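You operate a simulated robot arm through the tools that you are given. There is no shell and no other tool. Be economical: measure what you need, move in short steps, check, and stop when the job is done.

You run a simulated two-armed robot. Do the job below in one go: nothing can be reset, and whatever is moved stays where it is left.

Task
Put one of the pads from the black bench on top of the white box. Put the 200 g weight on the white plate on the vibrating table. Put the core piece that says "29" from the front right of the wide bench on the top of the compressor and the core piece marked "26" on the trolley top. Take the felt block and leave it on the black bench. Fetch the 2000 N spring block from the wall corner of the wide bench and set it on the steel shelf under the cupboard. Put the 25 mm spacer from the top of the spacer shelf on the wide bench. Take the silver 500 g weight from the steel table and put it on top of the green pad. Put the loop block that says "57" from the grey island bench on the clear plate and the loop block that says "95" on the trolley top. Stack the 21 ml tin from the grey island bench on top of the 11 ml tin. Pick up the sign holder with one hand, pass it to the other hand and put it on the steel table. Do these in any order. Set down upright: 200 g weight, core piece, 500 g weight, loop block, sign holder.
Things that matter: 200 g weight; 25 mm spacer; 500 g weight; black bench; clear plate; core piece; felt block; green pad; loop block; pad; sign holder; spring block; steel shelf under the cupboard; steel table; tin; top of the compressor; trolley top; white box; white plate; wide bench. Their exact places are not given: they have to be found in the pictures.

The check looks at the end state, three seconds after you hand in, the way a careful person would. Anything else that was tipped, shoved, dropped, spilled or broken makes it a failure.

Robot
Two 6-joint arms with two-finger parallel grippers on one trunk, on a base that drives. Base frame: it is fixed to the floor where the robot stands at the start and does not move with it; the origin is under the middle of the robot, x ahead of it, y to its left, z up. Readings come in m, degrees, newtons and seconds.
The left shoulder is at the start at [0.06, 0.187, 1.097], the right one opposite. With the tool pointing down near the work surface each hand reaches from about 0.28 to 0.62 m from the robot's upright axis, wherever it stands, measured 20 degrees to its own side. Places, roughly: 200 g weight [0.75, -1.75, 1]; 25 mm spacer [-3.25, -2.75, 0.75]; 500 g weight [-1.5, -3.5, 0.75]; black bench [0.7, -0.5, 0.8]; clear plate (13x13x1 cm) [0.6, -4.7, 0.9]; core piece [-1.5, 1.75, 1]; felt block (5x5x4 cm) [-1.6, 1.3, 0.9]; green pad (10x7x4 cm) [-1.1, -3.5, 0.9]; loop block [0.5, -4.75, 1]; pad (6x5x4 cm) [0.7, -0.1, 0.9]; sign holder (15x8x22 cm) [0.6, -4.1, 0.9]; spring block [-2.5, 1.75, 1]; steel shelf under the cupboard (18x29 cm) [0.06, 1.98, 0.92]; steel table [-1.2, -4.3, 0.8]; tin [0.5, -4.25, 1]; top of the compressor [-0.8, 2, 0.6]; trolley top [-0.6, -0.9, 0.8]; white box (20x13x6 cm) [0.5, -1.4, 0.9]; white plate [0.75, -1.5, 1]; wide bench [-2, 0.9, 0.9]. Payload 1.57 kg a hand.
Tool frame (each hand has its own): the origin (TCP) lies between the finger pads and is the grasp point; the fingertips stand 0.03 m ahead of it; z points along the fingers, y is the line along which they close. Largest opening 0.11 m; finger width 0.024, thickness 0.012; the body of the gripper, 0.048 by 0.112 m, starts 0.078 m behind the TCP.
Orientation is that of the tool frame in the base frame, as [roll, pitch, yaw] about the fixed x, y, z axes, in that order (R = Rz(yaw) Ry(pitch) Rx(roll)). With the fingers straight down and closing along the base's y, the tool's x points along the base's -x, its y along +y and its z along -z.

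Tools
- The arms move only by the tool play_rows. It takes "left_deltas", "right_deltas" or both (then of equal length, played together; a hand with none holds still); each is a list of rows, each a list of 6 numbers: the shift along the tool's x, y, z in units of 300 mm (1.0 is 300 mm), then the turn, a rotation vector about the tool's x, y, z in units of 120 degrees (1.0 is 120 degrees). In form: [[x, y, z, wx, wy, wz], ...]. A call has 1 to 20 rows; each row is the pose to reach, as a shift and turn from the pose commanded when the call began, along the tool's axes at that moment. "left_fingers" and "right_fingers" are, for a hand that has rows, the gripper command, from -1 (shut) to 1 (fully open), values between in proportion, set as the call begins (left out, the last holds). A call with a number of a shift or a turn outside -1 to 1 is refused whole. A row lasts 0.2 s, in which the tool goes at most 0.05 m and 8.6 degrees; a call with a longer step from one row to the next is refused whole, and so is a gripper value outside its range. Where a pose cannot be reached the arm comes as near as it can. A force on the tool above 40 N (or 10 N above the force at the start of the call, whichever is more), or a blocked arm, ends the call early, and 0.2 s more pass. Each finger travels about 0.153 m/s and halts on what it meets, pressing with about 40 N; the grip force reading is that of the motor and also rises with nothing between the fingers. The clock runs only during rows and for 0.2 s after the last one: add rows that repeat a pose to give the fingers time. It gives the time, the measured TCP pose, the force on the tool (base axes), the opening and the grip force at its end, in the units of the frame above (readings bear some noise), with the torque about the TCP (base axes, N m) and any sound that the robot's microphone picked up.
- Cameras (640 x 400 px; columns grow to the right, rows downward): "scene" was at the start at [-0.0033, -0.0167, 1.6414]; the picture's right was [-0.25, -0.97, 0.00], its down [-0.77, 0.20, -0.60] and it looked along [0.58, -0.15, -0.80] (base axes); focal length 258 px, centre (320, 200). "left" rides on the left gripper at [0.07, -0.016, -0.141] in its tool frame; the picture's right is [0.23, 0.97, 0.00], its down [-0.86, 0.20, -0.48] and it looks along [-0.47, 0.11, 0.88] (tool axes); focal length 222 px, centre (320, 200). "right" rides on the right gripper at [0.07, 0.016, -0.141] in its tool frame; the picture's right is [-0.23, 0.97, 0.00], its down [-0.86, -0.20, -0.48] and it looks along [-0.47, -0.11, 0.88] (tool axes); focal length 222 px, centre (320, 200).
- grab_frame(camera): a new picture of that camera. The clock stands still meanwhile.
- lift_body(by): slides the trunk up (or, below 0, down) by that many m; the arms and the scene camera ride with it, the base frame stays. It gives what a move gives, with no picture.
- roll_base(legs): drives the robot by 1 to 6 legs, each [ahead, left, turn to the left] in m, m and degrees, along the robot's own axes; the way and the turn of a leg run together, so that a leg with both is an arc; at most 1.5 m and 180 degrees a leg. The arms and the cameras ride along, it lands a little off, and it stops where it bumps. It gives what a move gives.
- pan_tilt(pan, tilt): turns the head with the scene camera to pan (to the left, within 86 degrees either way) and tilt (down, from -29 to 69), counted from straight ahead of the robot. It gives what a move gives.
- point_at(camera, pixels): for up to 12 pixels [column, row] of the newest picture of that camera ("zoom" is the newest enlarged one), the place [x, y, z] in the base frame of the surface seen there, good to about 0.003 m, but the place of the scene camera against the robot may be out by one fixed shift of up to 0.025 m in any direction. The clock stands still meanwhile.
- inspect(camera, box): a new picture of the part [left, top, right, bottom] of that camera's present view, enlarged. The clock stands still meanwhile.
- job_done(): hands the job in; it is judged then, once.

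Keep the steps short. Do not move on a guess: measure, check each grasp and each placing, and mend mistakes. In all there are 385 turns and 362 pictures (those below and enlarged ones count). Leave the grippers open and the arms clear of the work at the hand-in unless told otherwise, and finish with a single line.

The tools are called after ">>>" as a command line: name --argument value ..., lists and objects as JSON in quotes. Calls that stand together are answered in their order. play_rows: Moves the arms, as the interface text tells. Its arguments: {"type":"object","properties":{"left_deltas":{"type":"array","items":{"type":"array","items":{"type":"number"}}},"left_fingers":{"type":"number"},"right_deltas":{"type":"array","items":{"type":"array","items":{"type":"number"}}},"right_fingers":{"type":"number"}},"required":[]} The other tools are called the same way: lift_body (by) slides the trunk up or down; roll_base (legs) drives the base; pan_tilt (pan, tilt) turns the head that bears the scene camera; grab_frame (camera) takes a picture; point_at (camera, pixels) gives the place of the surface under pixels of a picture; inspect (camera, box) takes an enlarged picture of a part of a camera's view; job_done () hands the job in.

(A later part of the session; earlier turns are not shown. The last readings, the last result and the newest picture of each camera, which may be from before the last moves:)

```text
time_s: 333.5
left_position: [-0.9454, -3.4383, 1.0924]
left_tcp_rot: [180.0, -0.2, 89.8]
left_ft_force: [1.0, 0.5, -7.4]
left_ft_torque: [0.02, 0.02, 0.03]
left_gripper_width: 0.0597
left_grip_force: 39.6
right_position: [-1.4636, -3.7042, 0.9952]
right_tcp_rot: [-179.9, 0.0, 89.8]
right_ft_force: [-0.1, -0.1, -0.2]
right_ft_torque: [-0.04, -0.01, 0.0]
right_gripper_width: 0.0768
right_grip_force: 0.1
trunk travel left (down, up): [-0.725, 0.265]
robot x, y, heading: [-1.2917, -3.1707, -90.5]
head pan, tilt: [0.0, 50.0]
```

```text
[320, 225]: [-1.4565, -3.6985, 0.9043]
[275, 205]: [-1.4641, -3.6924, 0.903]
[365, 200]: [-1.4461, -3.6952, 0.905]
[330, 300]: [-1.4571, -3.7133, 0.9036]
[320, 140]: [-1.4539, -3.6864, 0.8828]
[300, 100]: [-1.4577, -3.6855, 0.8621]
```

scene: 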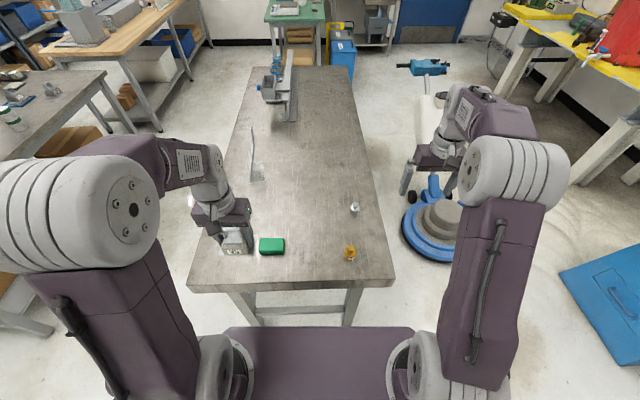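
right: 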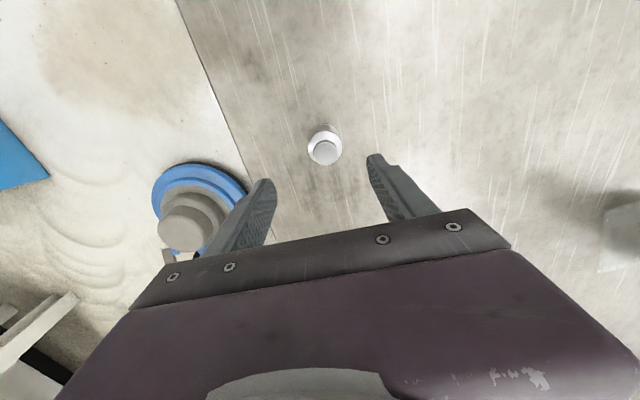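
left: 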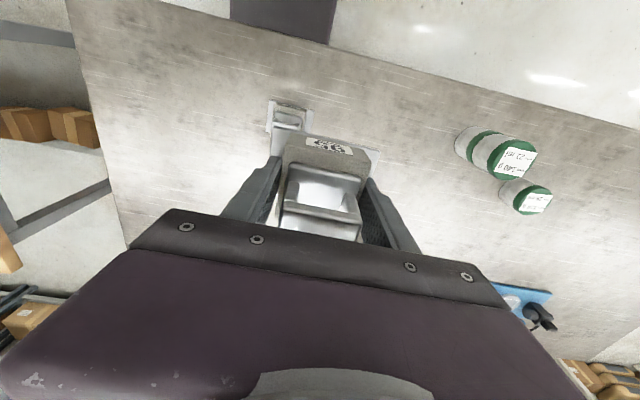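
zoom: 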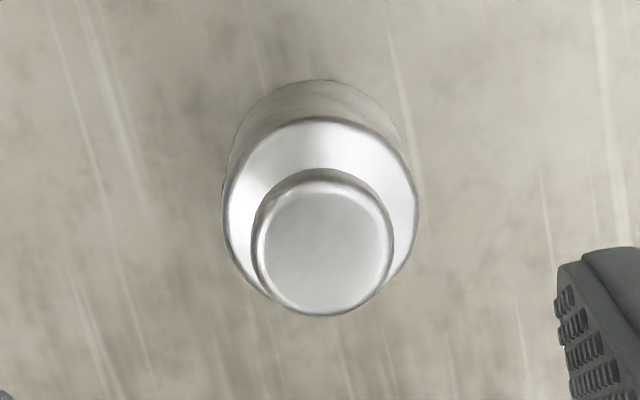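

>>> play_rows --right_deltas '[[0.007, 0.023, 0.13, 0, 0, 0], [0.007, 0.023, 0.26, 0, 0, 0], [0.007, 0.023, 0.385, 0, 0, 0], [0.007, 0.023, 0.385, 0, 0, 0]]'

>>> play_rows --right_deltas '[[0, 0, 0, 0, 0, 0], [0, 0, 0, 0, 0, 0], [0, 0, 0, 0, 0, 0]]' --right_fingers -1

>>> play_rows --right_deltas '[[0, 0, -0.1, 0, 0, 0], [0, 0, -0.25, 0, 0, 0], [0, 0, -0.4, 0, 0, 0], [0, 0, -0.5, 0, 0, 0], [0, 0, -0.5, 0, 0, 0]]'

>>> grab_frame --camera "right"

```text
time_s: 334.5
left_position: [-0.9453, -3.4396, 1.0919]
left_tcp_rot: [180.0, -0.2, 89.8]
left_ft_force: [0.4, 0.4, -7.0]
left_ft_torque: [0.0, 0.03, 0.0]
left_gripper_width: 0.0595
left_grip_force: 39.7
right_position: [-1.4561, -3.7034, 0.8819]
right_tcp_rot: [-179.9, 0.0, 89.8]
right_ft_force: [-0.3, 0.2, 0.2]
right_ft_torque: [-0.02, -0.01, 0.04]
right_gripper_width: 0.0767
right_grip_force: 0.0
trunk travel left (down, up): [-0.725, 0.265]
robot x, y, heading: [-1.2903, -3.1729, -90.0]
head pan, tilt: [0.0, 50.0]
```

```text
time_s: 335.3
left_position: [-0.9463, -3.4382, 1.0939]
left_tcp_rot: [180.0, -0.1, 89.8]
left_ft_force: [-0.2, -1.0, -7.0]
left_ft_torque: [0.03, 0.01, 0.01]
left_gripper_width: 0.0597
left_grip_force: 39.9
right_position: [-1.455, -3.7026, 0.8811]
right_tcp_rot: [-179.9, 0.0, 89.8]
right_ft_force: [-0.9, 0.9, 0.5]
right_ft_torque: [-0.08, 0.04, -0.02]
right_gripper_width: 0.04
right_grip_force: 40.3
trunk travel left (down, up): [-0.725, 0.265]
robot x, y, heading: [-1.29, -3.1723, -90.2]
head pan, tilt: [0.0, 50.0]
```

```text
time_s: 336.5
left_position: [-0.946, -3.4383, 1.0922]
left_tcp_rot: [180.0, 0.0, 89.9]
left_ft_force: [0.2, -0.3, -6.2]
left_ft_torque: [-0.01, 0.0, -0.01]
left_gripper_width: 0.0599
left_grip_force: 40.3
right_position: [-1.4564, -3.7024, 1.0327]
right_tcp_rot: [-179.9, 0.0, 89.7]
right_ft_force: [-0.6, 0.3, -5.0]
right_ft_torque: [-0.01, -0.02, 0.04]
right_gripper_width: 0.0401
right_grip_force: 39.8
trunk travel left (down, up): [-0.725, 0.265]
robot x, y, heading: [-1.2926, -3.173, -90.3]
head pan, tilt: [0.0, 50.0]
```

```text
198 pictures are left
```

right: 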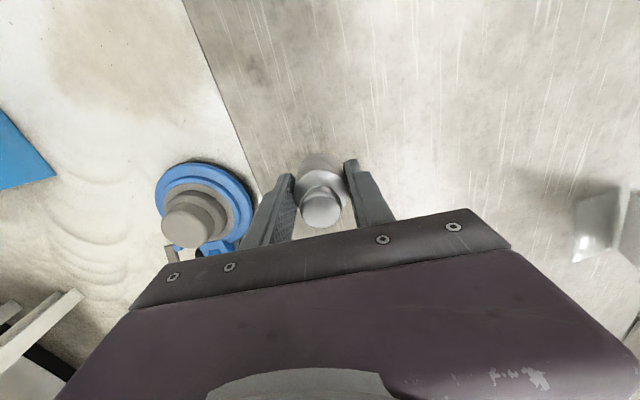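

500 g weight held. Shift the base 0.2 m to its left so the pad is comfortable for the right hand.

>>> roll_base --legs '[[0, 0.2, 0.2]]'

>>> grab_frame --camera "right"

>>> grab_frame --camera "scene"

```text
time_s: 338.1
left_position: [-0.7483, -3.4378, 1.0938]
left_tcp_rot: [179.9, -0.2, 90.0]
left_ft_force: [-0.4, -0.2, -6.9]
left_ft_torque: [0.03, 0.0, -0.02]
left_gripper_width: 0.0596
left_grip_force: 39.9
right_position: [-1.2571, -3.7025, 1.0317]
right_tcp_rot: [180.0, 0.0, 90.1]
right_ft_force: [-0.9, 0.0, -4.1]
right_ft_torque: [-0.01, -0.02, -0.04]
right_gripper_width: 0.04
right_grip_force: 39.8
trunk travel left (down, up): [-0.725, 0.265]
robot x, y, heading: [-1.0873, -3.1706, -90.3]
head pan, tilt: [0.0, 50.0]
```

```text
197 pictures are left
```

right: 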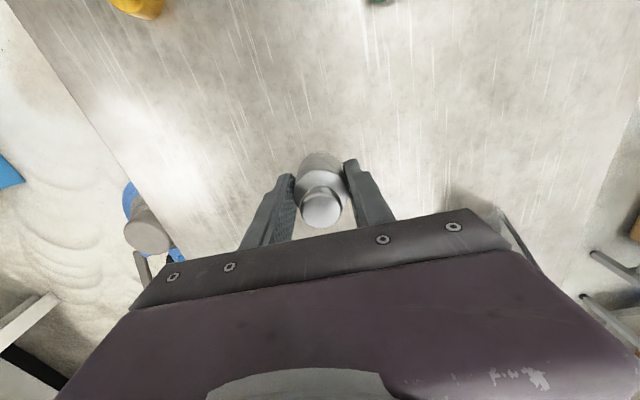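

```text
196 pictures are left
```

scene: 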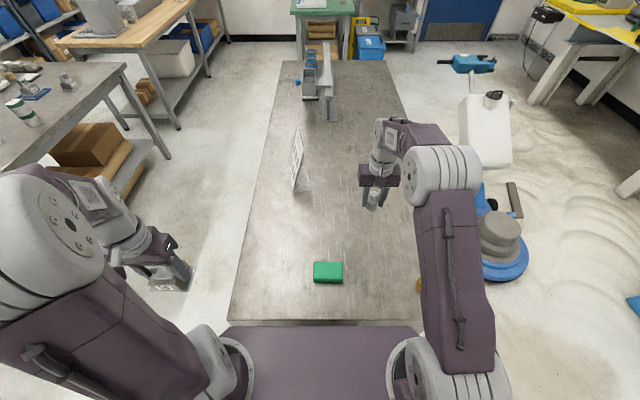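

>>> play_rows --right_deltas '[[0.12, 0.1, 0, 0, 0, 0], [0.24, 0.2, 0, 0, 0, 0], [0.37, 0.3, 0, 0, 0, 0], [0.5, 0.413, 0, 0, 0, 0], [0.5, 0.413, 0, 0, 0, 0]]'

>>> grab_frame --camera "right"

>>> inspect --camera "scene" --box '[260, 200, 400, 310]'

```text
refused: row 4 steps farther than a row can; nothing moved
```

```text
195 pictures are left
```

right: 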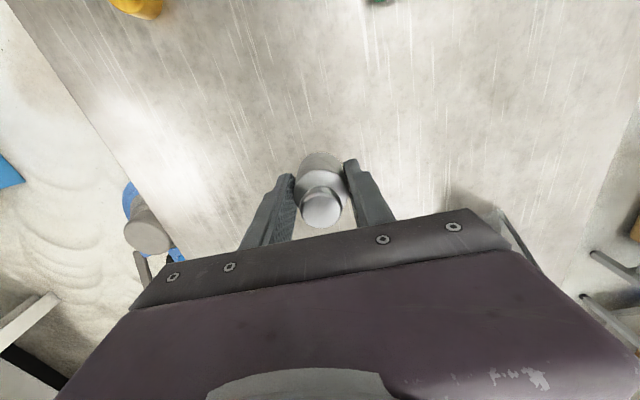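

```text
3.64 times, centred on (330, 255) of scene
```

zoom: 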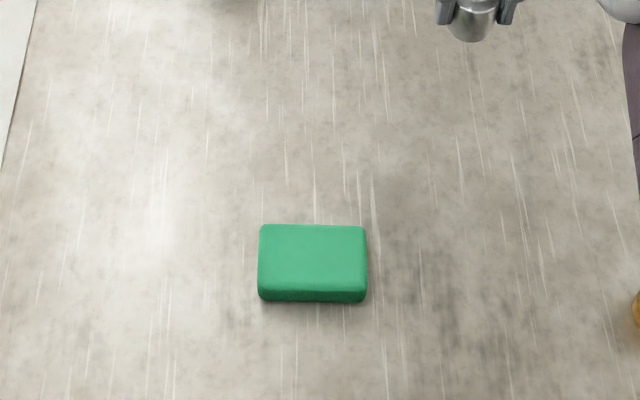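

>>> point_at --camera "zoom" --pixels '[[312, 258], [264, 230], [361, 230], [362, 285], [264, 285]]'

>>> play_rows --right_deltas '[[0.1, 0.083, 0, 0, 0, 0], [0.2, 0.165, 0, 0, 0, 0], [0.3, 0.248, 0, 0, 0, 0], [0.4, 0.33, 0, 0, 0, 0], [0.5, 0.413, 0, 0, 0, 0], [0.5, 0.413, 0, 0, 0, 0]]'

>>> grab_frame --camera "right"

```text
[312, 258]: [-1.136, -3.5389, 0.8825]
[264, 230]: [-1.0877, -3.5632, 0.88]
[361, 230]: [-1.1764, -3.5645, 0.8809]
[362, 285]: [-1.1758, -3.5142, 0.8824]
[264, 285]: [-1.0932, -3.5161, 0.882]
```

```text
time_s: 339.5
left_position: [-0.7467, -3.4374, 1.0924]
left_tcp_rot: [-180.0, -0.3, 90.0]
left_ft_force: [0.1, -0.1, -6.9]
left_ft_torque: [0.03, 0.02, 0.01]
left_gripper_width: 0.0596
left_grip_force: 39.4
right_position: [-1.1303, -3.5533, 1.0304]
right_tcp_rot: [-179.9, -0.1, 90.0]
right_ft_force: [-1.0, -0.7, -4.5]
right_ft_torque: [0.0, 0.01, -0.01]
right_gripper_width: 0.0399
right_grip_force: 39.9
trunk travel left (down, up): [-0.725, 0.265]
robot x, y, heading: [-1.0929, -3.1714, -90.2]
head pan, tilt: [0.0, 50.0]
```

```text
193 pictures are left
```

right: 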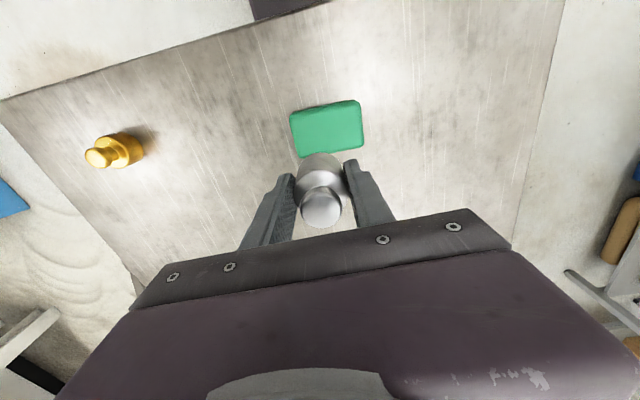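

>>> point_at --camera "right" --pixels '[[327, 130], [291, 114], [358, 104], [362, 142], [300, 152]]'

```text
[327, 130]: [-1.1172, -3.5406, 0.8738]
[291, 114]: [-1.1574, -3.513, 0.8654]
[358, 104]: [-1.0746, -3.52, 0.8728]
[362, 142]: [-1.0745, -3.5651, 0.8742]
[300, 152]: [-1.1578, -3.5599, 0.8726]
```

The hand camera is authoritative: pad centre (-1.116,-3.54), top 0.8735. Align and lower.

>>> play_rows --right_deltas '[[0.044, 0.048, 0, 0, 0, 0], [0.044, 0.048, 0.13, 0, 0, 0], [0.044, 0.048, 0.26, 0, 0, 0], [0.044, 0.048, 0.37, 0, 0, 0], [0.044, 0.048, 0.385, 0, 0, 0], [0.044, 0.048, 0.385, 0, 0, 0]]'

>>> grab_frame --camera "right"

>>> inspect --camera "scene" --box '[260, 200, 400, 310]'

```text
time_s: 340.9
left_position: [-0.7466, -3.4373, 1.0926]
left_tcp_rot: [180.0, -0.1, 90.1]
left_ft_force: [0.0, 0.0, -6.2]
left_ft_torque: [0.05, 0.03, -0.01]
left_gripper_width: 0.0597
left_grip_force: 39.7
right_position: [-1.1164, -3.5376, 0.9161]
right_tcp_rot: [-179.9, 0.0, 90.0]
right_ft_force: [-0.4, 0.2, 1.4]
right_ft_torque: [0.02, -0.01, 0.03]
right_gripper_width: 0.0399
right_grip_force: 40.4
trunk travel left (down, up): [-0.725, 0.265]
robot x, y, heading: [-1.0924, -3.1741, -90.1]
head pan, tilt: [0.0, 50.0]
```

```text
192 pictures are left
```

right: 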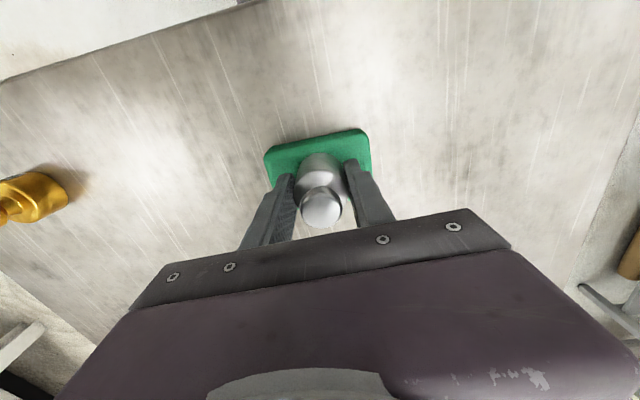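

```text
3.64 times, centred on (330, 255) of scene
```

zoom: 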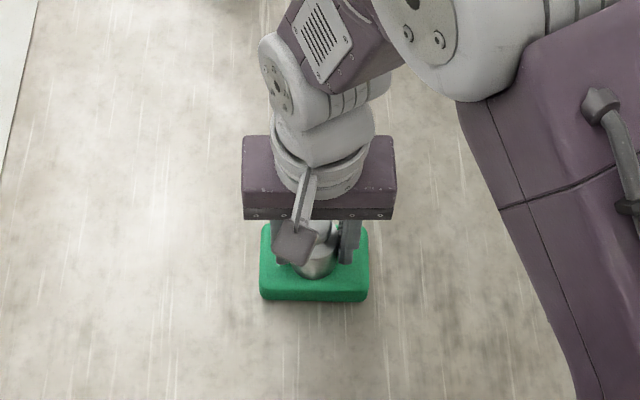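

Contact already felt (force rose). Release and rise.

>>> play_rows --right_deltas '[[0, 0, 0, 0, 0, 0], [0, 0, 0, 0, 0, 0], [0, 0, -0.1, 0, 0, 0], [0, 0, -0.25, 0, 0, 0], [0, 0, -0.4, 0, 0, 0], [0, 0, -0.55, 0, 0, 0], [0, 0, -0.55, 0, 0, 0]]' --right_fingers 0.2

>>> grab_frame --camera "right"

```text
time_s: 342.5
left_position: [-0.7463, -3.4368, 1.0924]
left_tcp_rot: [180.0, -0.1, 90.0]
left_ft_force: [0.3, 0.7, -6.1]
left_ft_torque: [0.01, -0.02, -0.02]
left_gripper_width: 0.0598
left_grip_force: 40.4
right_position: [-1.1163, -3.5382, 1.0792]
right_tcp_rot: [-180.0, -0.2, 90.0]
right_ft_force: [0.5, -0.8, -0.3]
right_ft_torque: [-0.01, -0.03, 0.01]
right_gripper_width: 0.0661
right_grip_force: 0.0
trunk travel left (down, up): [-0.725, 0.265]
robot x, y, heading: [-1.0917, -3.172, -90.1]
head pan, tilt: [0.0, 50.0]
```

```text
190 pictures are left
```

right: 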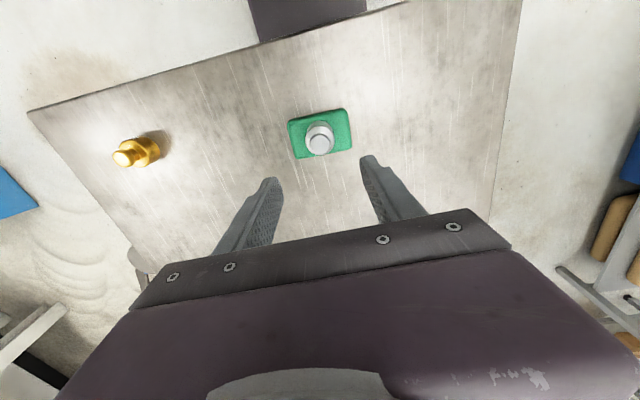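

500 g weight stands on the green pad. Back off, turn to face −x, look for the spacer shelf.

>>> roll_base --legs '[[-0.25, 0, 0], [0, 0, -90]]'

>>> pan_tilt --pan 0 --tilt 25

>>> grab_frame --camera "scene"

>>> point_at --camera "scene" --pixels '[[360, 215], [330, 230], [250, 180], [300, 220], [420, 230], [480, 200], [500, 185], [250, 260]]'

```text
time_s: 348.1
left_position: [-1.3462, -3.2782, 1.0918]
left_tcp_rot: [-179.9, -0.1, 1.6]
left_ft_force: [0.1, -0.1, -6.0]
left_ft_torque: [0.04, 0.0, 0.02]
left_gripper_width: 0.0595
left_grip_force: 40.2
right_position: [-1.4575, -2.9119, 1.0782]
right_tcp_rot: [-179.9, 0.0, 1.6]
right_ft_force: [-0.9, 0.1, -0.3]
right_ft_torque: [0.03, 0.05, -0.01]
right_gripper_width: 0.0656
right_grip_force: 0.0
trunk travel left (down, up): [-0.725, 0.265]
robot x, y, heading: [-1.0893, -2.9258, -178.2]
head pan, tilt: [0.0, 50.0]
```

```text
time_s: 348.9
left_position: [-1.3468, -3.2793, 1.0926]
left_tcp_rot: [-180.0, -0.1, 1.6]
left_ft_force: [0.8, 0.2, -6.3]
left_ft_torque: [0.0, -0.01, 0.01]
left_gripper_width: 0.06
left_grip_force: 39.4
right_position: [-1.458, -2.9119, 1.0794]
right_tcp_rot: [-179.9, 0.0, 1.6]
right_ft_force: [0.0, 0.3, -1.3]
right_ft_torque: [0.0, -0.01, -0.03]
right_gripper_width: 0.0659
right_grip_force: 0.0
trunk travel left (down, up): [-0.725, 0.265]
robot x, y, heading: [-1.092, -2.9259, -178.5]
head pan, tilt: [0.0, 25.0]
```

```text
189 pictures are left
```

scene: 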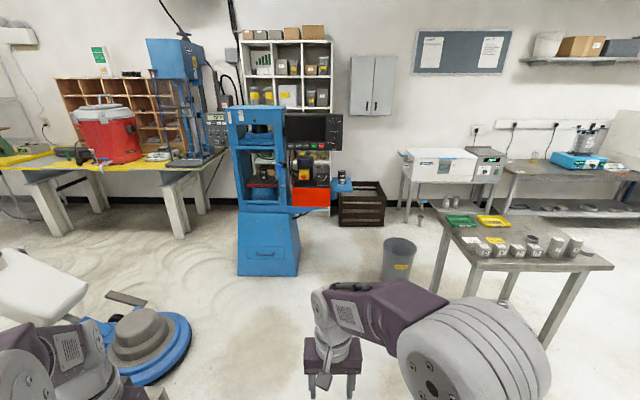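

```text
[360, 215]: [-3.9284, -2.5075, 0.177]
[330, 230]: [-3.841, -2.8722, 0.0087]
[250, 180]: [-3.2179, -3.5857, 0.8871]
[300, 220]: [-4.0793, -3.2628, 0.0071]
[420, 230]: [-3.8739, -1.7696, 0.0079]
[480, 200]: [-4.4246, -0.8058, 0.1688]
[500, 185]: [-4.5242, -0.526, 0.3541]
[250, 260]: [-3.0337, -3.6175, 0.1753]
```

>>> inspect --camera "scene" --box '[220, 100, 400, 240]'

>>> point_at --camera "zoom" --pixels '[[325, 345], [435, 305], [300, 255], [280, 200], [440, 335], [380, 395], [150, 320], [250, 395], [320, 300], [350, 375]]'

```text
2.86 times, centred on (310, 170) of scene
```

zoom: 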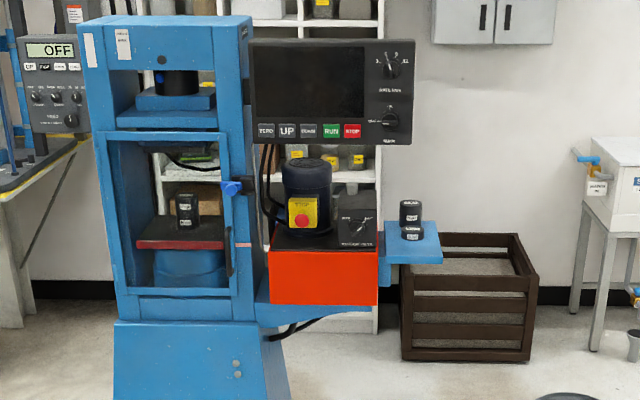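

```text
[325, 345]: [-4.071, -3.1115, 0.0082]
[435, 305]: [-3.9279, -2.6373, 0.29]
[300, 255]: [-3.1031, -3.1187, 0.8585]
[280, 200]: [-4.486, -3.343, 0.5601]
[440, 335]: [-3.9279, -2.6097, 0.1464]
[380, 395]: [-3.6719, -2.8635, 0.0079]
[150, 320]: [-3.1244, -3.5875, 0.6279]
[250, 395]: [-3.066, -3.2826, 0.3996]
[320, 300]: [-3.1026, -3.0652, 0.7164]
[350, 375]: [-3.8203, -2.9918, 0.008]
```

>>> roll_base --legs '[[1.45, -0.05, -1.7]]'

>>> pan_tilt --pan -15 --tilt 45

>>> grab_frame --camera "scene"

>>> grab_frame --camera "right"

```text
time_s: 356.2
left_position: [-2.8155, -3.262, 1.0919]
left_tcp_rot: [180.0, -0.1, 1.2]
left_ft_force: [-0.2, -0.3, -6.8]
left_ft_torque: [-0.05, -0.04, 0.01]
left_gripper_width: 0.0595
left_grip_force: 40.2
right_position: [-2.9233, -2.8944, 1.0776]
right_tcp_rot: [-179.9, -0.1, 1.2]
right_ft_force: [-0.5, 0.6, -0.3]
right_ft_torque: [0.06, 0.02, -0.02]
right_gripper_width: 0.066
right_grip_force: 0.1
trunk travel left (down, up): [-0.725, 0.265]
robot x, y, heading: [-2.5583, -2.9101, -179.1]
head pan, tilt: [0.0, 25.0]
```

```text
time_s: 357.1
left_position: [-2.8148, -3.2629, 1.0929]
left_tcp_rot: [-180.0, 0.0, 1.2]
left_ft_force: [0.1, 0.1, -6.9]
left_ft_torque: [0.0, -0.06, 0.0]
left_gripper_width: 0.0598
left_grip_force: 39.5
right_position: [-2.9245, -2.8946, 1.078]
right_tcp_rot: [-179.9, 0.0, 1.2]
right_ft_force: [0.2, -0.5, -0.4]
right_ft_torque: [0.02, -0.01, -0.02]
right_gripper_width: 0.066
right_grip_force: 0.0
trunk travel left (down, up): [-0.725, 0.265]
robot x, y, heading: [-2.5556, -2.9068, -178.7]
head pan, tilt: [-15.0, 45.0]
```

```text
187 pictures are left
```

scene: 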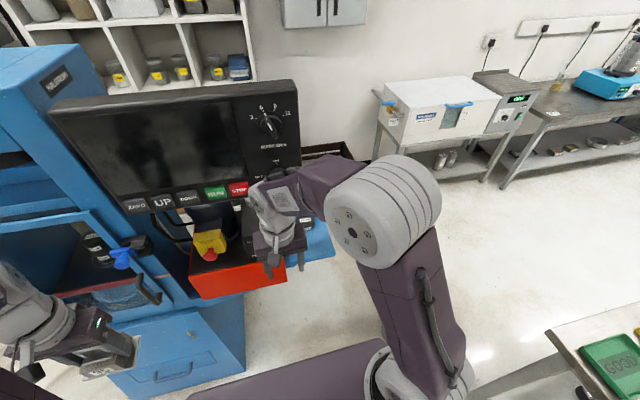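

```text
186 pictures are left
```

right: 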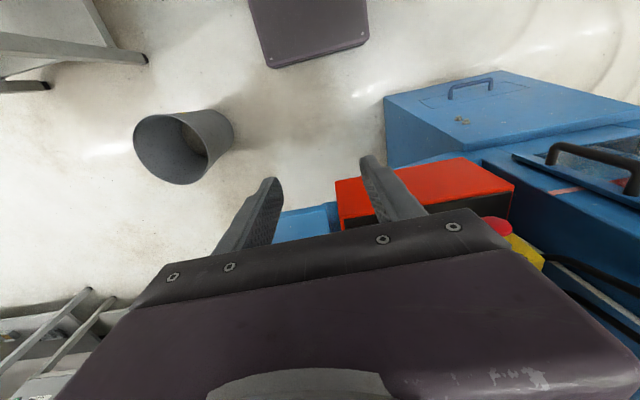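

>>> point_at --camera "scene" --pixels '[[318, 245], [325, 235], [298, 160], [290, 100], [250, 290], [285, 275], [240, 230], [180, 180], [320, 155]]'

>>> point_at --camera "right" --pixels '[[300, 225], [325, 215], [345, 205], [470, 175], [185, 145], [340, 185], [500, 230]]'

```text
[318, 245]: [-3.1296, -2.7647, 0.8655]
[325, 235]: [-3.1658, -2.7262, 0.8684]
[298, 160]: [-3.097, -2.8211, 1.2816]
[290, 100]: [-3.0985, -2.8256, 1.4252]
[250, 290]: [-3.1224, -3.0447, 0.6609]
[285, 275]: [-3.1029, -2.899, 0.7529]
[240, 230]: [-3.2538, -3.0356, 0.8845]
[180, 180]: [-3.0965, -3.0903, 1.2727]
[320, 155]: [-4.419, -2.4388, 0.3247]
```

```text
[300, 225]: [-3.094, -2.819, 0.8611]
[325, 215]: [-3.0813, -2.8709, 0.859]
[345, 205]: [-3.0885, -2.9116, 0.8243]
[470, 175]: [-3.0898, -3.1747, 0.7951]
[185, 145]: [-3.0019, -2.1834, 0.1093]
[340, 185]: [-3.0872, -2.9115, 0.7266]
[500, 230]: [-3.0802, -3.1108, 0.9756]
```

>>> play_rows --right_deltas '[[0.1, -0.1, 0, 0, 0, 0], [0.2, -0.2, 0, 0, 0, 0], [0.2, -0.35, 0, 0, 0, 0], [0.2, -0.5, 0, 0, 0, 0], [0.2, -0.65, 0, 0, 0, 0], [0.2, -0.8, 0, 0, 0, 0], [0.2, -0.8, 0, 0, 0, 0]]'

>>> pan_tilt --pan -5 --tilt 50

>>> grab_frame --camera "scene"

>>> inspect --camera "scene" --box '[270, 130, 430, 250]'

```text
time_s: 358.6
left_position: [-2.8151, -3.2634, 1.092]
left_tcp_rot: [-179.9, -0.1, 1.2]
left_ft_force: [0.7, 0.2, -7.0]
left_ft_torque: [0.01, -0.01, 0.01]
left_gripper_width: 0.0598
left_grip_force: 39.8
right_position: [-2.8693, -2.6546, 1.0789]
right_tcp_rot: [-179.9, 0.0, 1.3]
right_ft_force: [0.1, -0.2, 0.0]
right_ft_torque: [0.0, 0.0, 0.03]
right_gripper_width: 0.0659
right_grip_force: 0.1
trunk travel left (down, up): [-0.725, 0.265]
robot x, y, heading: [-2.5569, -2.9076, -178.5]
head pan, tilt: [-15.0, 45.0]
```

```text
time_s: 359.4
left_position: [-2.8142, -3.2622, 1.0927]
left_tcp_rot: [-179.9, 0.0, 1.2]
left_ft_force: [0.1, 0.7, -5.9]
left_ft_torque: [-0.04, 0.01, 0.01]
left_gripper_width: 0.0596
left_grip_force: 39.9
right_position: [-2.87, -2.6537, 1.0803]
right_tcp_rot: [-179.8, 0.0, 1.2]
right_ft_force: [-0.4, -0.7, 0.5]
right_ft_torque: [0.01, 0.0, 0.01]
right_gripper_width: 0.066
right_grip_force: 0.1
trunk travel left (down, up): [-0.725, 0.265]
robot x, y, heading: [-2.5577, -2.9125, -178.9]
head pan, tilt: [-5.0, 50.0]
```

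```text
185 pictures are left
```

scene: 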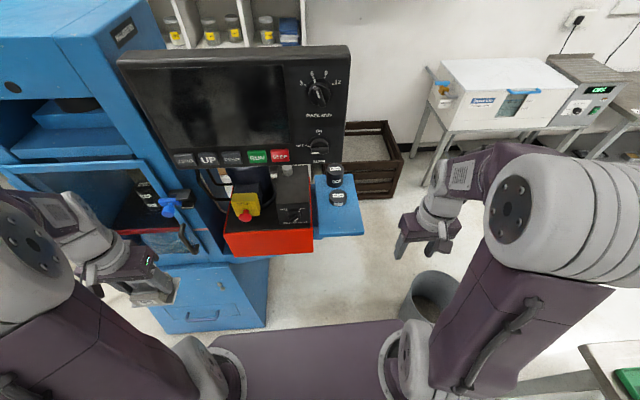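

```text
3.33 times, centred on (350, 190) of scene
```

zoom: 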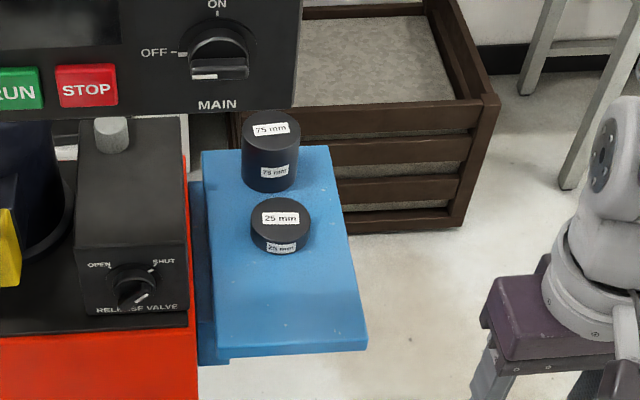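

>>> point_at --camera "zoom" --pixels '[[280, 218], [253, 220], [308, 218], [280, 200], [282, 240], [280, 300], [270, 140], [215, 200], [350, 260], [240, 345], [360, 340]]'

```text
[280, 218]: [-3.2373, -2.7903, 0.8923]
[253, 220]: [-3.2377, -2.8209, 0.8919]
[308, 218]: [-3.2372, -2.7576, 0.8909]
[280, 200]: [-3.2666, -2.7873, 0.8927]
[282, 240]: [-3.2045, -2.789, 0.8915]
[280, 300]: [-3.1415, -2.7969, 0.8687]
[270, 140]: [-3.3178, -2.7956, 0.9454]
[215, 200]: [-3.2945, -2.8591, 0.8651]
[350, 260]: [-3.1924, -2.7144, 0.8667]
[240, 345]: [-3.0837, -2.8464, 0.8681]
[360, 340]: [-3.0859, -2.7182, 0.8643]
```

The 25 mm spacer is at ≈(-3.224,-2.789) on the blue shelf, in front of the 75 mm one; a panel overhangs to y=-2.82. I turn 29° left and shift so the right arm comes in diagonally, clear of the panel.

>>> roll_base --legs '[[0, 0, 29], [0.03, -0.29, 0]]'

>>> pan_tilt --pan -20 --tilt 55

>>> grab_frame --camera "scene"

>>> grab_frame --camera "right"

```text
time_s: 362.8
left_position: [-2.788, -3.1025, 1.093]
left_tcp_rot: [-180.0, -0.1, 29.8]
left_ft_force: [0.1, -0.1, -6.4]
left_ft_torque: [0.02, 0.0, 0.0]
left_gripper_width: 0.0598
left_grip_force: 40.4
right_position: [-3.1273, -2.5947, 1.0793]
right_tcp_rot: [-179.9, 0.0, 29.8]
right_ft_force: [-0.1, -0.6, 0.2]
right_ft_torque: [-0.04, 0.04, 0.0]
right_gripper_width: 0.0659
right_grip_force: 0.1
trunk travel left (down, up): [-0.725, 0.265]
robot x, y, heading: [-2.7344, -2.6721, -150.2]
head pan, tilt: [-5.0, 50.0]
```

```text
time_s: 363.6
left_position: [-2.789, -3.1017, 1.0923]
left_tcp_rot: [179.9, 0.0, 29.7]
left_ft_force: [-0.5, -0.1, -6.9]
left_ft_torque: [0.0, -0.01, 0.0]
left_gripper_width: 0.0595
left_grip_force: 40.3
right_position: [-3.1267, -2.593, 1.0796]
right_tcp_rot: [-179.9, 0.0, 29.8]
right_ft_force: [0.3, -0.1, -0.1]
right_ft_torque: [-0.01, 0.02, 0.01]
right_gripper_width: 0.0659
right_grip_force: 0.2
trunk travel left (down, up): [-0.725, 0.265]
robot x, y, heading: [-2.7334, -2.6721, -150.1]
head pan, tilt: [-20.0, 55.0]
```

```text
183 pictures are left
```

scene: 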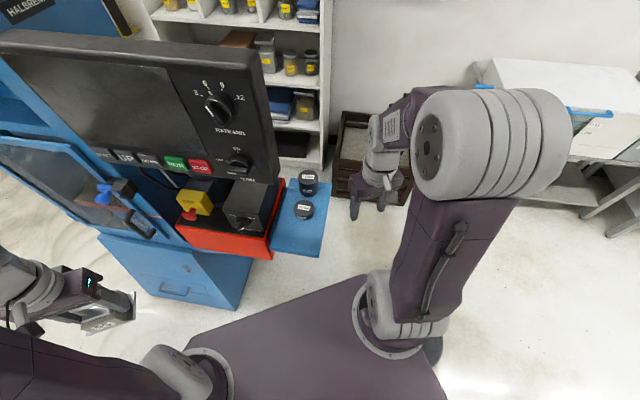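

```text
182 pictures are left
```

right: 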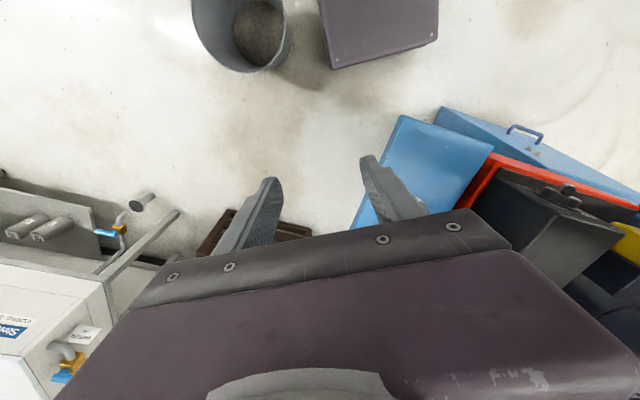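

>>> play_rows --right_deltas '[[-0.12, 0.08, 0, 0, 0, 0], [-0.24, 0.16, 0, 0, 0, 0], [-0.36, 0.24, 0, 0, 0, 0], [-0.48, 0.32, 0, 0, 0, 0], [-0.605, 0.406, 0, 0, 0, 0], [-0.605, 0.406, 0.1, 0, 0, 0], [-0.605, 0.406, 0.1, 0, 0, 0]]' --right_fingers 0.8

>>> grab_frame --camera "scene"

>>> grab_frame --camera "right"

```text
time_s: 365.2
left_position: [-2.7877, -3.1015, 1.0919]
left_tcp_rot: [180.0, -0.1, 29.7]
left_ft_force: [-0.5, -1.2, -7.1]
left_ft_torque: [0.01, 0.0, -0.02]
left_gripper_width: 0.0595
left_grip_force: 39.8
right_position: [-3.2244, -2.7901, 1.0477]
right_tcp_rot: [-180.0, 0.0, 29.8]
right_ft_force: [-0.5, -0.6, -0.2]
right_ft_torque: [0.01, -0.01, 0.01]
right_gripper_width: 0.099
right_grip_force: 0.0
trunk travel left (down, up): [-0.725, 0.265]
robot x, y, heading: [-2.7312, -2.6712, -150.1]
head pan, tilt: [-20.0, 55.0]
```

```text
181 pictures are left
```

scene: 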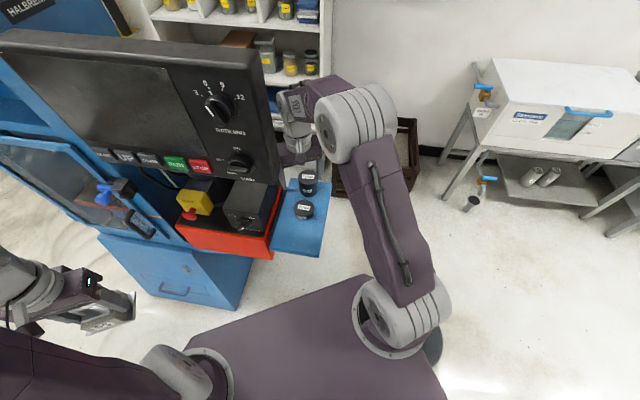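

```text
180 pictures are left
```

right: 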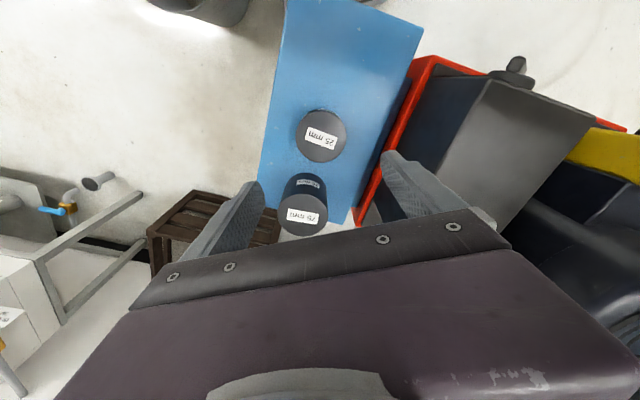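

>>> point_at --camera "right" --pixels '[[321, 137], [296, 136], [345, 138], [320, 112], [322, 162], [303, 217], [480, 120], [420, 110], [385, 170]]'

```text
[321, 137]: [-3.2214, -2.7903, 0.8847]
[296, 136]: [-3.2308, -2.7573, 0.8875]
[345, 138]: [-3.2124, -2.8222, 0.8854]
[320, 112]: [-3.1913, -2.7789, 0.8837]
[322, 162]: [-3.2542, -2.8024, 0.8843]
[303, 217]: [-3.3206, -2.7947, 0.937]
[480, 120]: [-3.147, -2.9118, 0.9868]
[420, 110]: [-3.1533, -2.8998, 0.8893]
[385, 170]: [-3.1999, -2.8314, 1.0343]
```

>>> play_rows --right_deltas '[[0.006, 0.003, 0.13, 0, 0, 0], [0.006, 0.003, 0.26, 0, 0, 0], [0.006, 0.003, 0.39, 0, 0, 0], [0.006, 0.003, 0.49, 0, 0, 0], [0.006, 0.003, 0.508, 0, 0, 0], [0.006, 0.003, 0.508, 0, 0, 0]]'

>>> grab_frame --camera "right"

>>> play_rows --right_deltas '[[0, 0, 0, 0, 0, 0], [0, 0, 0, 0, 0, 0], [0, 0, 0, 0, 0, 0]]' --right_fingers -1

>>> play_rows --right_deltas '[[0, 0, -0.1, 0, 0, 0], [0, 0, -0.25, 0, 0, 0], [0, 0, -0.4, 0, 0, 0], [0, 0, -0.55, 0, 0, 0], [0, 0, -0.6, 0, 0, 0], [0, 0, -0.6, 0, 0, 0]]'

>>> grab_frame --camera "right"

```text
time_s: 366.6
left_position: [-2.7882, -3.1027, 1.0916]
left_tcp_rot: [-179.9, -0.1, 29.7]
left_ft_force: [0.2, 0.0, -5.7]
left_ft_torque: [0.04, 0.03, 0.01]
left_gripper_width: 0.0596
left_grip_force: 40.0
right_position: [-3.2222, -2.7911, 0.8965]
right_tcp_rot: [-179.9, 0.0, 29.9]
right_ft_force: [-0.4, 0.1, -0.5]
right_ft_torque: [0.04, -0.01, 0.03]
right_gripper_width: 0.0989
right_grip_force: 0.1
trunk travel left (down, up): [-0.725, 0.265]
robot x, y, heading: [-2.7278, -2.6707, -150.2]
head pan, tilt: [-20.0, 55.0]
```

```text
179 pictures are left
```

right: 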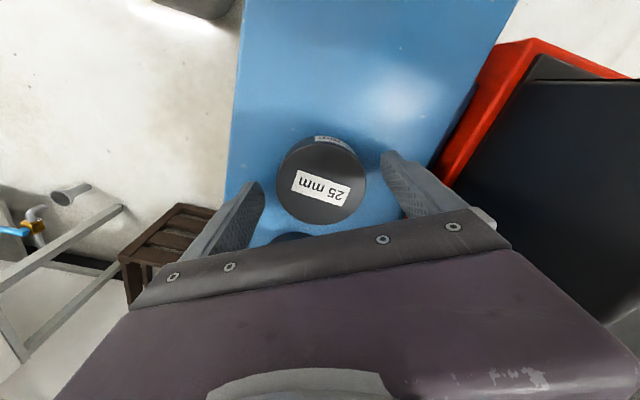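

```text
time_s: 367.4
left_position: [-2.7883, -3.102, 1.0917]
left_tcp_rot: [-180.0, -0.2, 29.7]
left_ft_force: [-0.2, -1.1, -6.7]
left_ft_torque: [0.0, -0.02, 0.01]
left_gripper_width: 0.0597
left_grip_force: 39.9
right_position: [-3.221, -2.7891, 0.897]
right_tcp_rot: [-179.9, 0.0, 29.8]
right_ft_force: [1.0, -1.4, -0.2]
right_ft_torque: [-0.23, -0.07, -0.03]
right_gripper_width: 0.0693
right_grip_force: 40.5
trunk travel left (down, up): [-0.725, 0.265]
robot x, y, heading: [-2.728, -2.6724, -150.2]
head pan, tilt: [-20.0, 55.0]
```

```text
time_s: 368.8
left_position: [-2.7887, -3.1023, 1.092]
left_tcp_rot: [-180.0, -0.1, 29.8]
left_ft_force: [-0.5, 0.0, -5.6]
left_ft_torque: [0.0, -0.04, 0.01]
left_gripper_width: 0.0598
left_grip_force: 40.0
right_position: [-3.2234, -2.7898, 1.079]
right_tcp_rot: [-180.0, -0.2, 29.9]
right_ft_force: [-1.4, 0.3, -7.5]
right_ft_torque: [0.0, -0.02, -0.01]
right_gripper_width: 0.0693
right_grip_force: 40.2
trunk travel left (down, up): [-0.725, 0.265]
robot x, y, heading: [-2.7275, -2.6687, -150.3]
head pan, tilt: [-20.0, 55.0]
```

```text
178 pictures are left
```

right: 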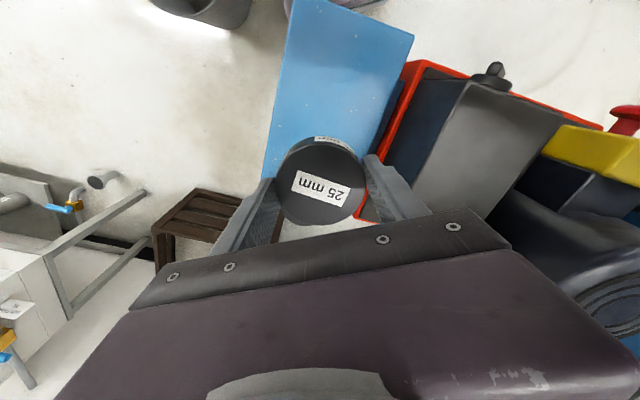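

Spacer held. Retrace away from the panel and drive around: back to x≈-1.5, then north.

>>> play_rows --right_deltas '[[0.12, -0.08, 0, 0, 0, 0], [0.24, -0.16, 0, 0, 0, 0], [0.36, -0.24, 0, 0, 0, 0], [0.48, -0.32, 0, 0, 0, 0], [0.605, -0.406, 0, 0, 0, 0], [0.605, -0.406, 0, 0, 0, 0]]'

>>> roll_base --legs '[[-0.03, 0.29, 0], [0, 0, -29], [-1.1, 0, 0], [0, 0, -91]]'

>>> pan_tilt --pan 0 --tilt 30

>>> grab_frame --camera "scene"

```text
time_s: 370.2
left_position: [-2.7901, -3.1033, 1.0927]
left_tcp_rot: [180.0, -0.2, 29.6]
left_ft_force: [0.0, -0.7, -6.9]
left_ft_torque: [0.01, -0.03, 0.0]
left_gripper_width: 0.0594
left_grip_force: 40.2
right_position: [-3.1235, -2.5958, 1.0745]
right_tcp_rot: [-179.8, 0.0, 29.8]
right_ft_force: [-0.1, 0.2, -7.2]
right_ft_torque: [0.04, 0.0, 0.01]
right_gripper_width: 0.0694
right_grip_force: 40.1
trunk travel left (down, up): [-0.725, 0.265]
robot x, y, heading: [-2.7319, -2.6707, -150.1]
head pan, tilt: [-20.0, 55.0]
```

```text
time_s: 382.8
left_position: [-1.7895, -2.6074, 1.0914]
left_tcp_rot: [180.0, -0.2, -90.6]
left_ft_force: [0.1, -0.1, -7.2]
left_ft_torque: [-0.05, 0.02, 0.01]
left_gripper_width: 0.0598
left_grip_force: 39.6
right_position: [-1.1818, -2.5738, 1.0752]
right_tcp_rot: [-179.9, -0.1, -90.4]
right_ft_force: [-0.2, 0.2, -7.1]
right_ft_torque: [-0.03, 0.0, -0.01]
right_gripper_width: 0.0695
right_grip_force: 39.8
trunk travel left (down, up): [-0.725, 0.265]
robot x, y, heading: [-1.4472, -2.878, 89.7]
head pan, tilt: [-20.0, 55.0]
```

```text
time_s: 383.7
left_position: [-1.7894, -2.6082, 1.0931]
left_tcp_rot: [180.0, -0.3, -90.6]
left_ft_force: [0.3, 0.4, -5.9]
left_ft_torque: [0.03, -0.01, 0.01]
left_gripper_width: 0.0596
left_grip_force: 40.2
right_position: [-1.183, -2.5729, 1.0763]
right_tcp_rot: [-179.9, -0.2, -90.5]
right_ft_force: [0.5, -0.9, -7.5]
right_ft_torque: [-0.04, -0.02, 0.03]
right_gripper_width: 0.0694
right_grip_force: 40.0
trunk travel left (down, up): [-0.725, 0.265]
robot x, y, heading: [-1.4483, -2.8732, 89.3]
head pan, tilt: [0.0, 30.0]
```

```text
177 pictures are left
```

scene: 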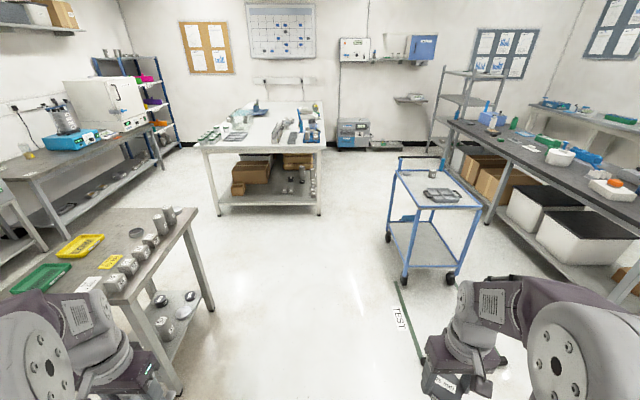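

First deliver block 95 to the trolley from its −x side: drive to (-1.08,-1.2) facing +x.

>>> roll_base --legs '[[1.4, 0, 0.5], [0.25, 0, 0], [0, 0, -90], [0.3, 0, 0]]'

>>> pan_tilt --pan 0 --tilt 50

>>> grab_frame --camera "scene"

>>> grab_frame --camera "left"

```text
time_s: 397.6
left_position: [-0.8691, -0.8719, 1.0925]
left_tcp_rot: [180.0, -0.1, 179.8]
left_ft_force: [0.3, -0.8, -6.2]
left_ft_torque: [0.01, 0.0, -0.02]
left_gripper_width: 0.0597
left_grip_force: 40.1
right_position: [-0.8333, -1.4788, 1.0759]
right_tcp_rot: [-180.0, 0.0, 179.9]
right_ft_force: [-0.3, 0.2, -7.9]
right_ft_torque: [0.06, 0.01, -0.03]
right_gripper_width: 0.0693
right_grip_force: 40.3
trunk travel left (down, up): [-0.725, 0.265]
robot x, y, heading: [-1.1344, -1.2143, -0.4]
head pan, tilt: [0.0, 30.0]
```

```text
time_s: 398.5
left_position: [-0.8684, -0.8724, 1.0922]
left_tcp_rot: [179.9, -0.2, 179.9]
left_ft_force: [0.7, 0.7, -7.1]
left_ft_torque: [-0.02, 0.02, 0.0]
left_gripper_width: 0.0596
left_grip_force: 40.1
right_position: [-0.8311, -1.4782, 1.0744]
right_tcp_rot: [-180.0, -0.1, 179.9]
right_ft_force: [-0.6, -0.8, -8.2]
right_ft_torque: [-0.01, 0.02, -0.02]
right_gripper_width: 0.0693
right_grip_force: 40.3
trunk travel left (down, up): [-0.725, 0.265]
robot x, y, heading: [-1.1345, -1.2187, -0.3]
head pan, tilt: [0.0, 50.0]
```

```text
176 pictures are left
```

scene: 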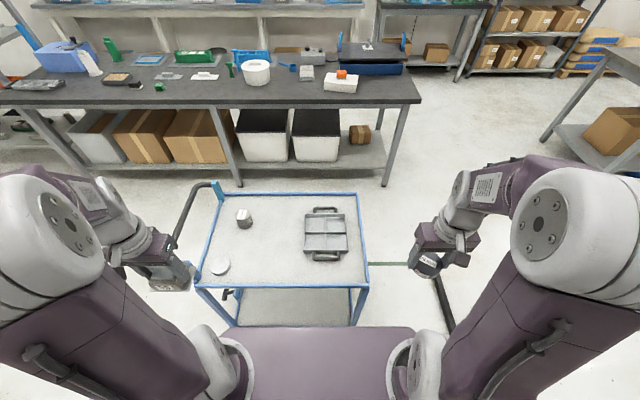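

```text
175 pictures are left
```

left: 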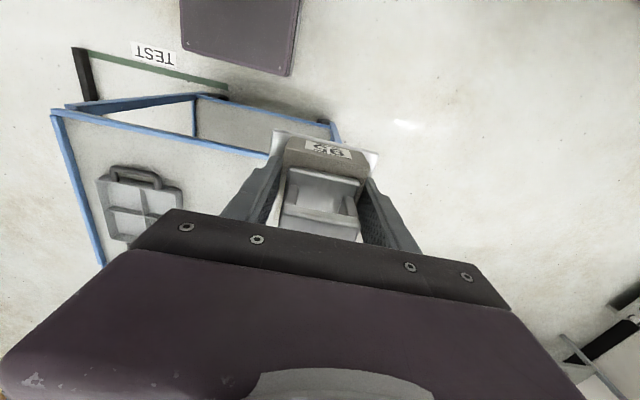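

>>> point_at --camera "scene" --pixels '[[268, 250], [260, 260], [300, 240], [220, 266], [243, 215], [270, 285], [280, 235], [215, 240]]'

```text
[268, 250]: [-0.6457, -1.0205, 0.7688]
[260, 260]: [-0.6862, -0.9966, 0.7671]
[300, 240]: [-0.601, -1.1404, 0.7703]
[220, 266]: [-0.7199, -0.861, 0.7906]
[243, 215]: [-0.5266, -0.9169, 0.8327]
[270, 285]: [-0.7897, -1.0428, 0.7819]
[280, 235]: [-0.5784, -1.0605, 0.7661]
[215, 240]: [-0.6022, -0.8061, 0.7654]
```

>>> lift_body --by -0.1

>>> play_rows --left_deltas '[[-0.13, -0.088, 0, 0, 0, 0], [-0.26, -0.176, 0, 0, 0, 0], [-0.4, -0.264, 0, 0, 0, 0], [-0.53, -0.352, 0, 0, 0, 0], [-0.66, -0.44, 0, 0, 0, 0], [-0.793, -0.527, 0, 0, 0, 0], [-0.793, -0.527, 0.15, 0, 0, 0], [-0.793, -0.527, 0.3, 0, 0, 0], [-0.793, -0.527, 0.45, 0, 0, 0], [-0.793, -0.527, 0.57, 0, 0, 0], [-0.793, -0.527, 0.57, 0, 0, 0]]'

>>> grab_frame --camera "left"

>>> grab_frame --camera "scene"

```text
time_s: 399.8
left_position: [-0.8696, -0.8716, 0.9925]
left_tcp_rot: [-180.0, -0.2, 179.8]
left_ft_force: [0.1, 0.3, -6.0]
left_ft_torque: [-0.02, 0.03, 0.01]
left_gripper_width: 0.06
left_grip_force: 40.5
right_position: [-0.8308, -1.4781, 0.9762]
right_tcp_rot: [-180.0, -0.1, -180.0]
right_ft_force: [0.7, 0.3, -7.1]
right_ft_torque: [0.01, 0.04, -0.01]
right_gripper_width: 0.0692
right_grip_force: 40.2
trunk travel left (down, up): [-0.625, 0.365]
robot x, y, heading: [-1.1336, -1.2188, -0.1]
head pan, tilt: [0.0, 50.0]
```

```text
time_s: 402.2
left_position: [-0.6341, -1.0327, 0.8185]
left_tcp_rot: [180.0, -0.2, 179.8]
left_ft_force: [-0.5, -0.3, -6.0]
left_ft_torque: [0.01, -0.01, 0.02]
left_gripper_width: 0.0599
left_grip_force: 40.6
right_position: [-0.8308, -1.4787, 0.9743]
right_tcp_rot: [180.0, 0.0, 179.9]
right_ft_force: [-0.4, -0.4, -6.9]
right_ft_torque: [-0.01, 0.03, 0.0]
right_gripper_width: 0.0692
right_grip_force: 40.5
trunk travel left (down, up): [-0.625, 0.365]
robot x, y, heading: [-1.1315, -1.2171, -0.0]
head pan, tilt: [0.0, 50.0]
```

```text
174 pictures are left
```

left: 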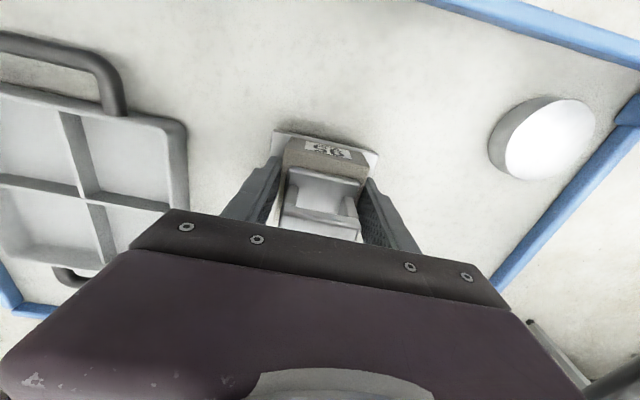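

```text
173 pictures are left
```

scene: 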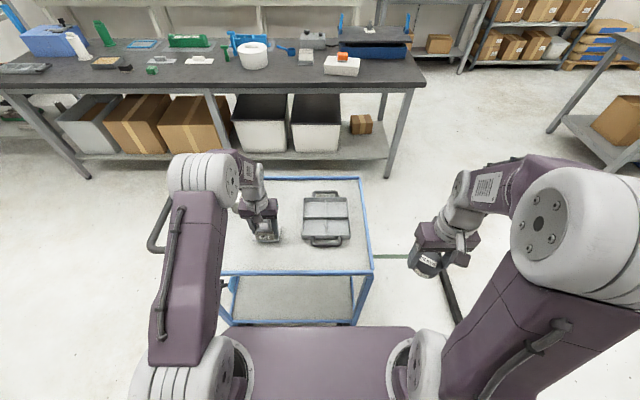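

>>> play_rows --left_deltas '[[0, 0, 0.025, 0, 0, 0], [0, 0, 0.05, 0, 0, 0], [0, 0, 0.05, 0, 0, 0]]'

```text
time_s: 403.0
left_position: [-0.6333, -1.0312, 0.8047]
left_tcp_rot: [-180.0, 0.0, 179.8]
left_ft_force: [-0.4, -1.2, 0.9]
left_ft_torque: [-0.07, -0.29, 0.04]
left_gripper_width: 0.0597
left_grip_force: 39.7
right_position: [-0.8324, -1.4809, 0.975]
right_tcp_rot: [-180.0, 0.0, 179.9]
right_ft_force: [-0.5, -0.3, -7.4]
right_ft_torque: [0.0, 0.05, 0.0]
right_gripper_width: 0.069
right_grip_force: 39.6
trunk travel left (down, up): [-0.625, 0.365]
robot x, y, heading: [-1.1332, -1.2154, 0.3]
head pan, tilt: [0.0, 50.0]
```

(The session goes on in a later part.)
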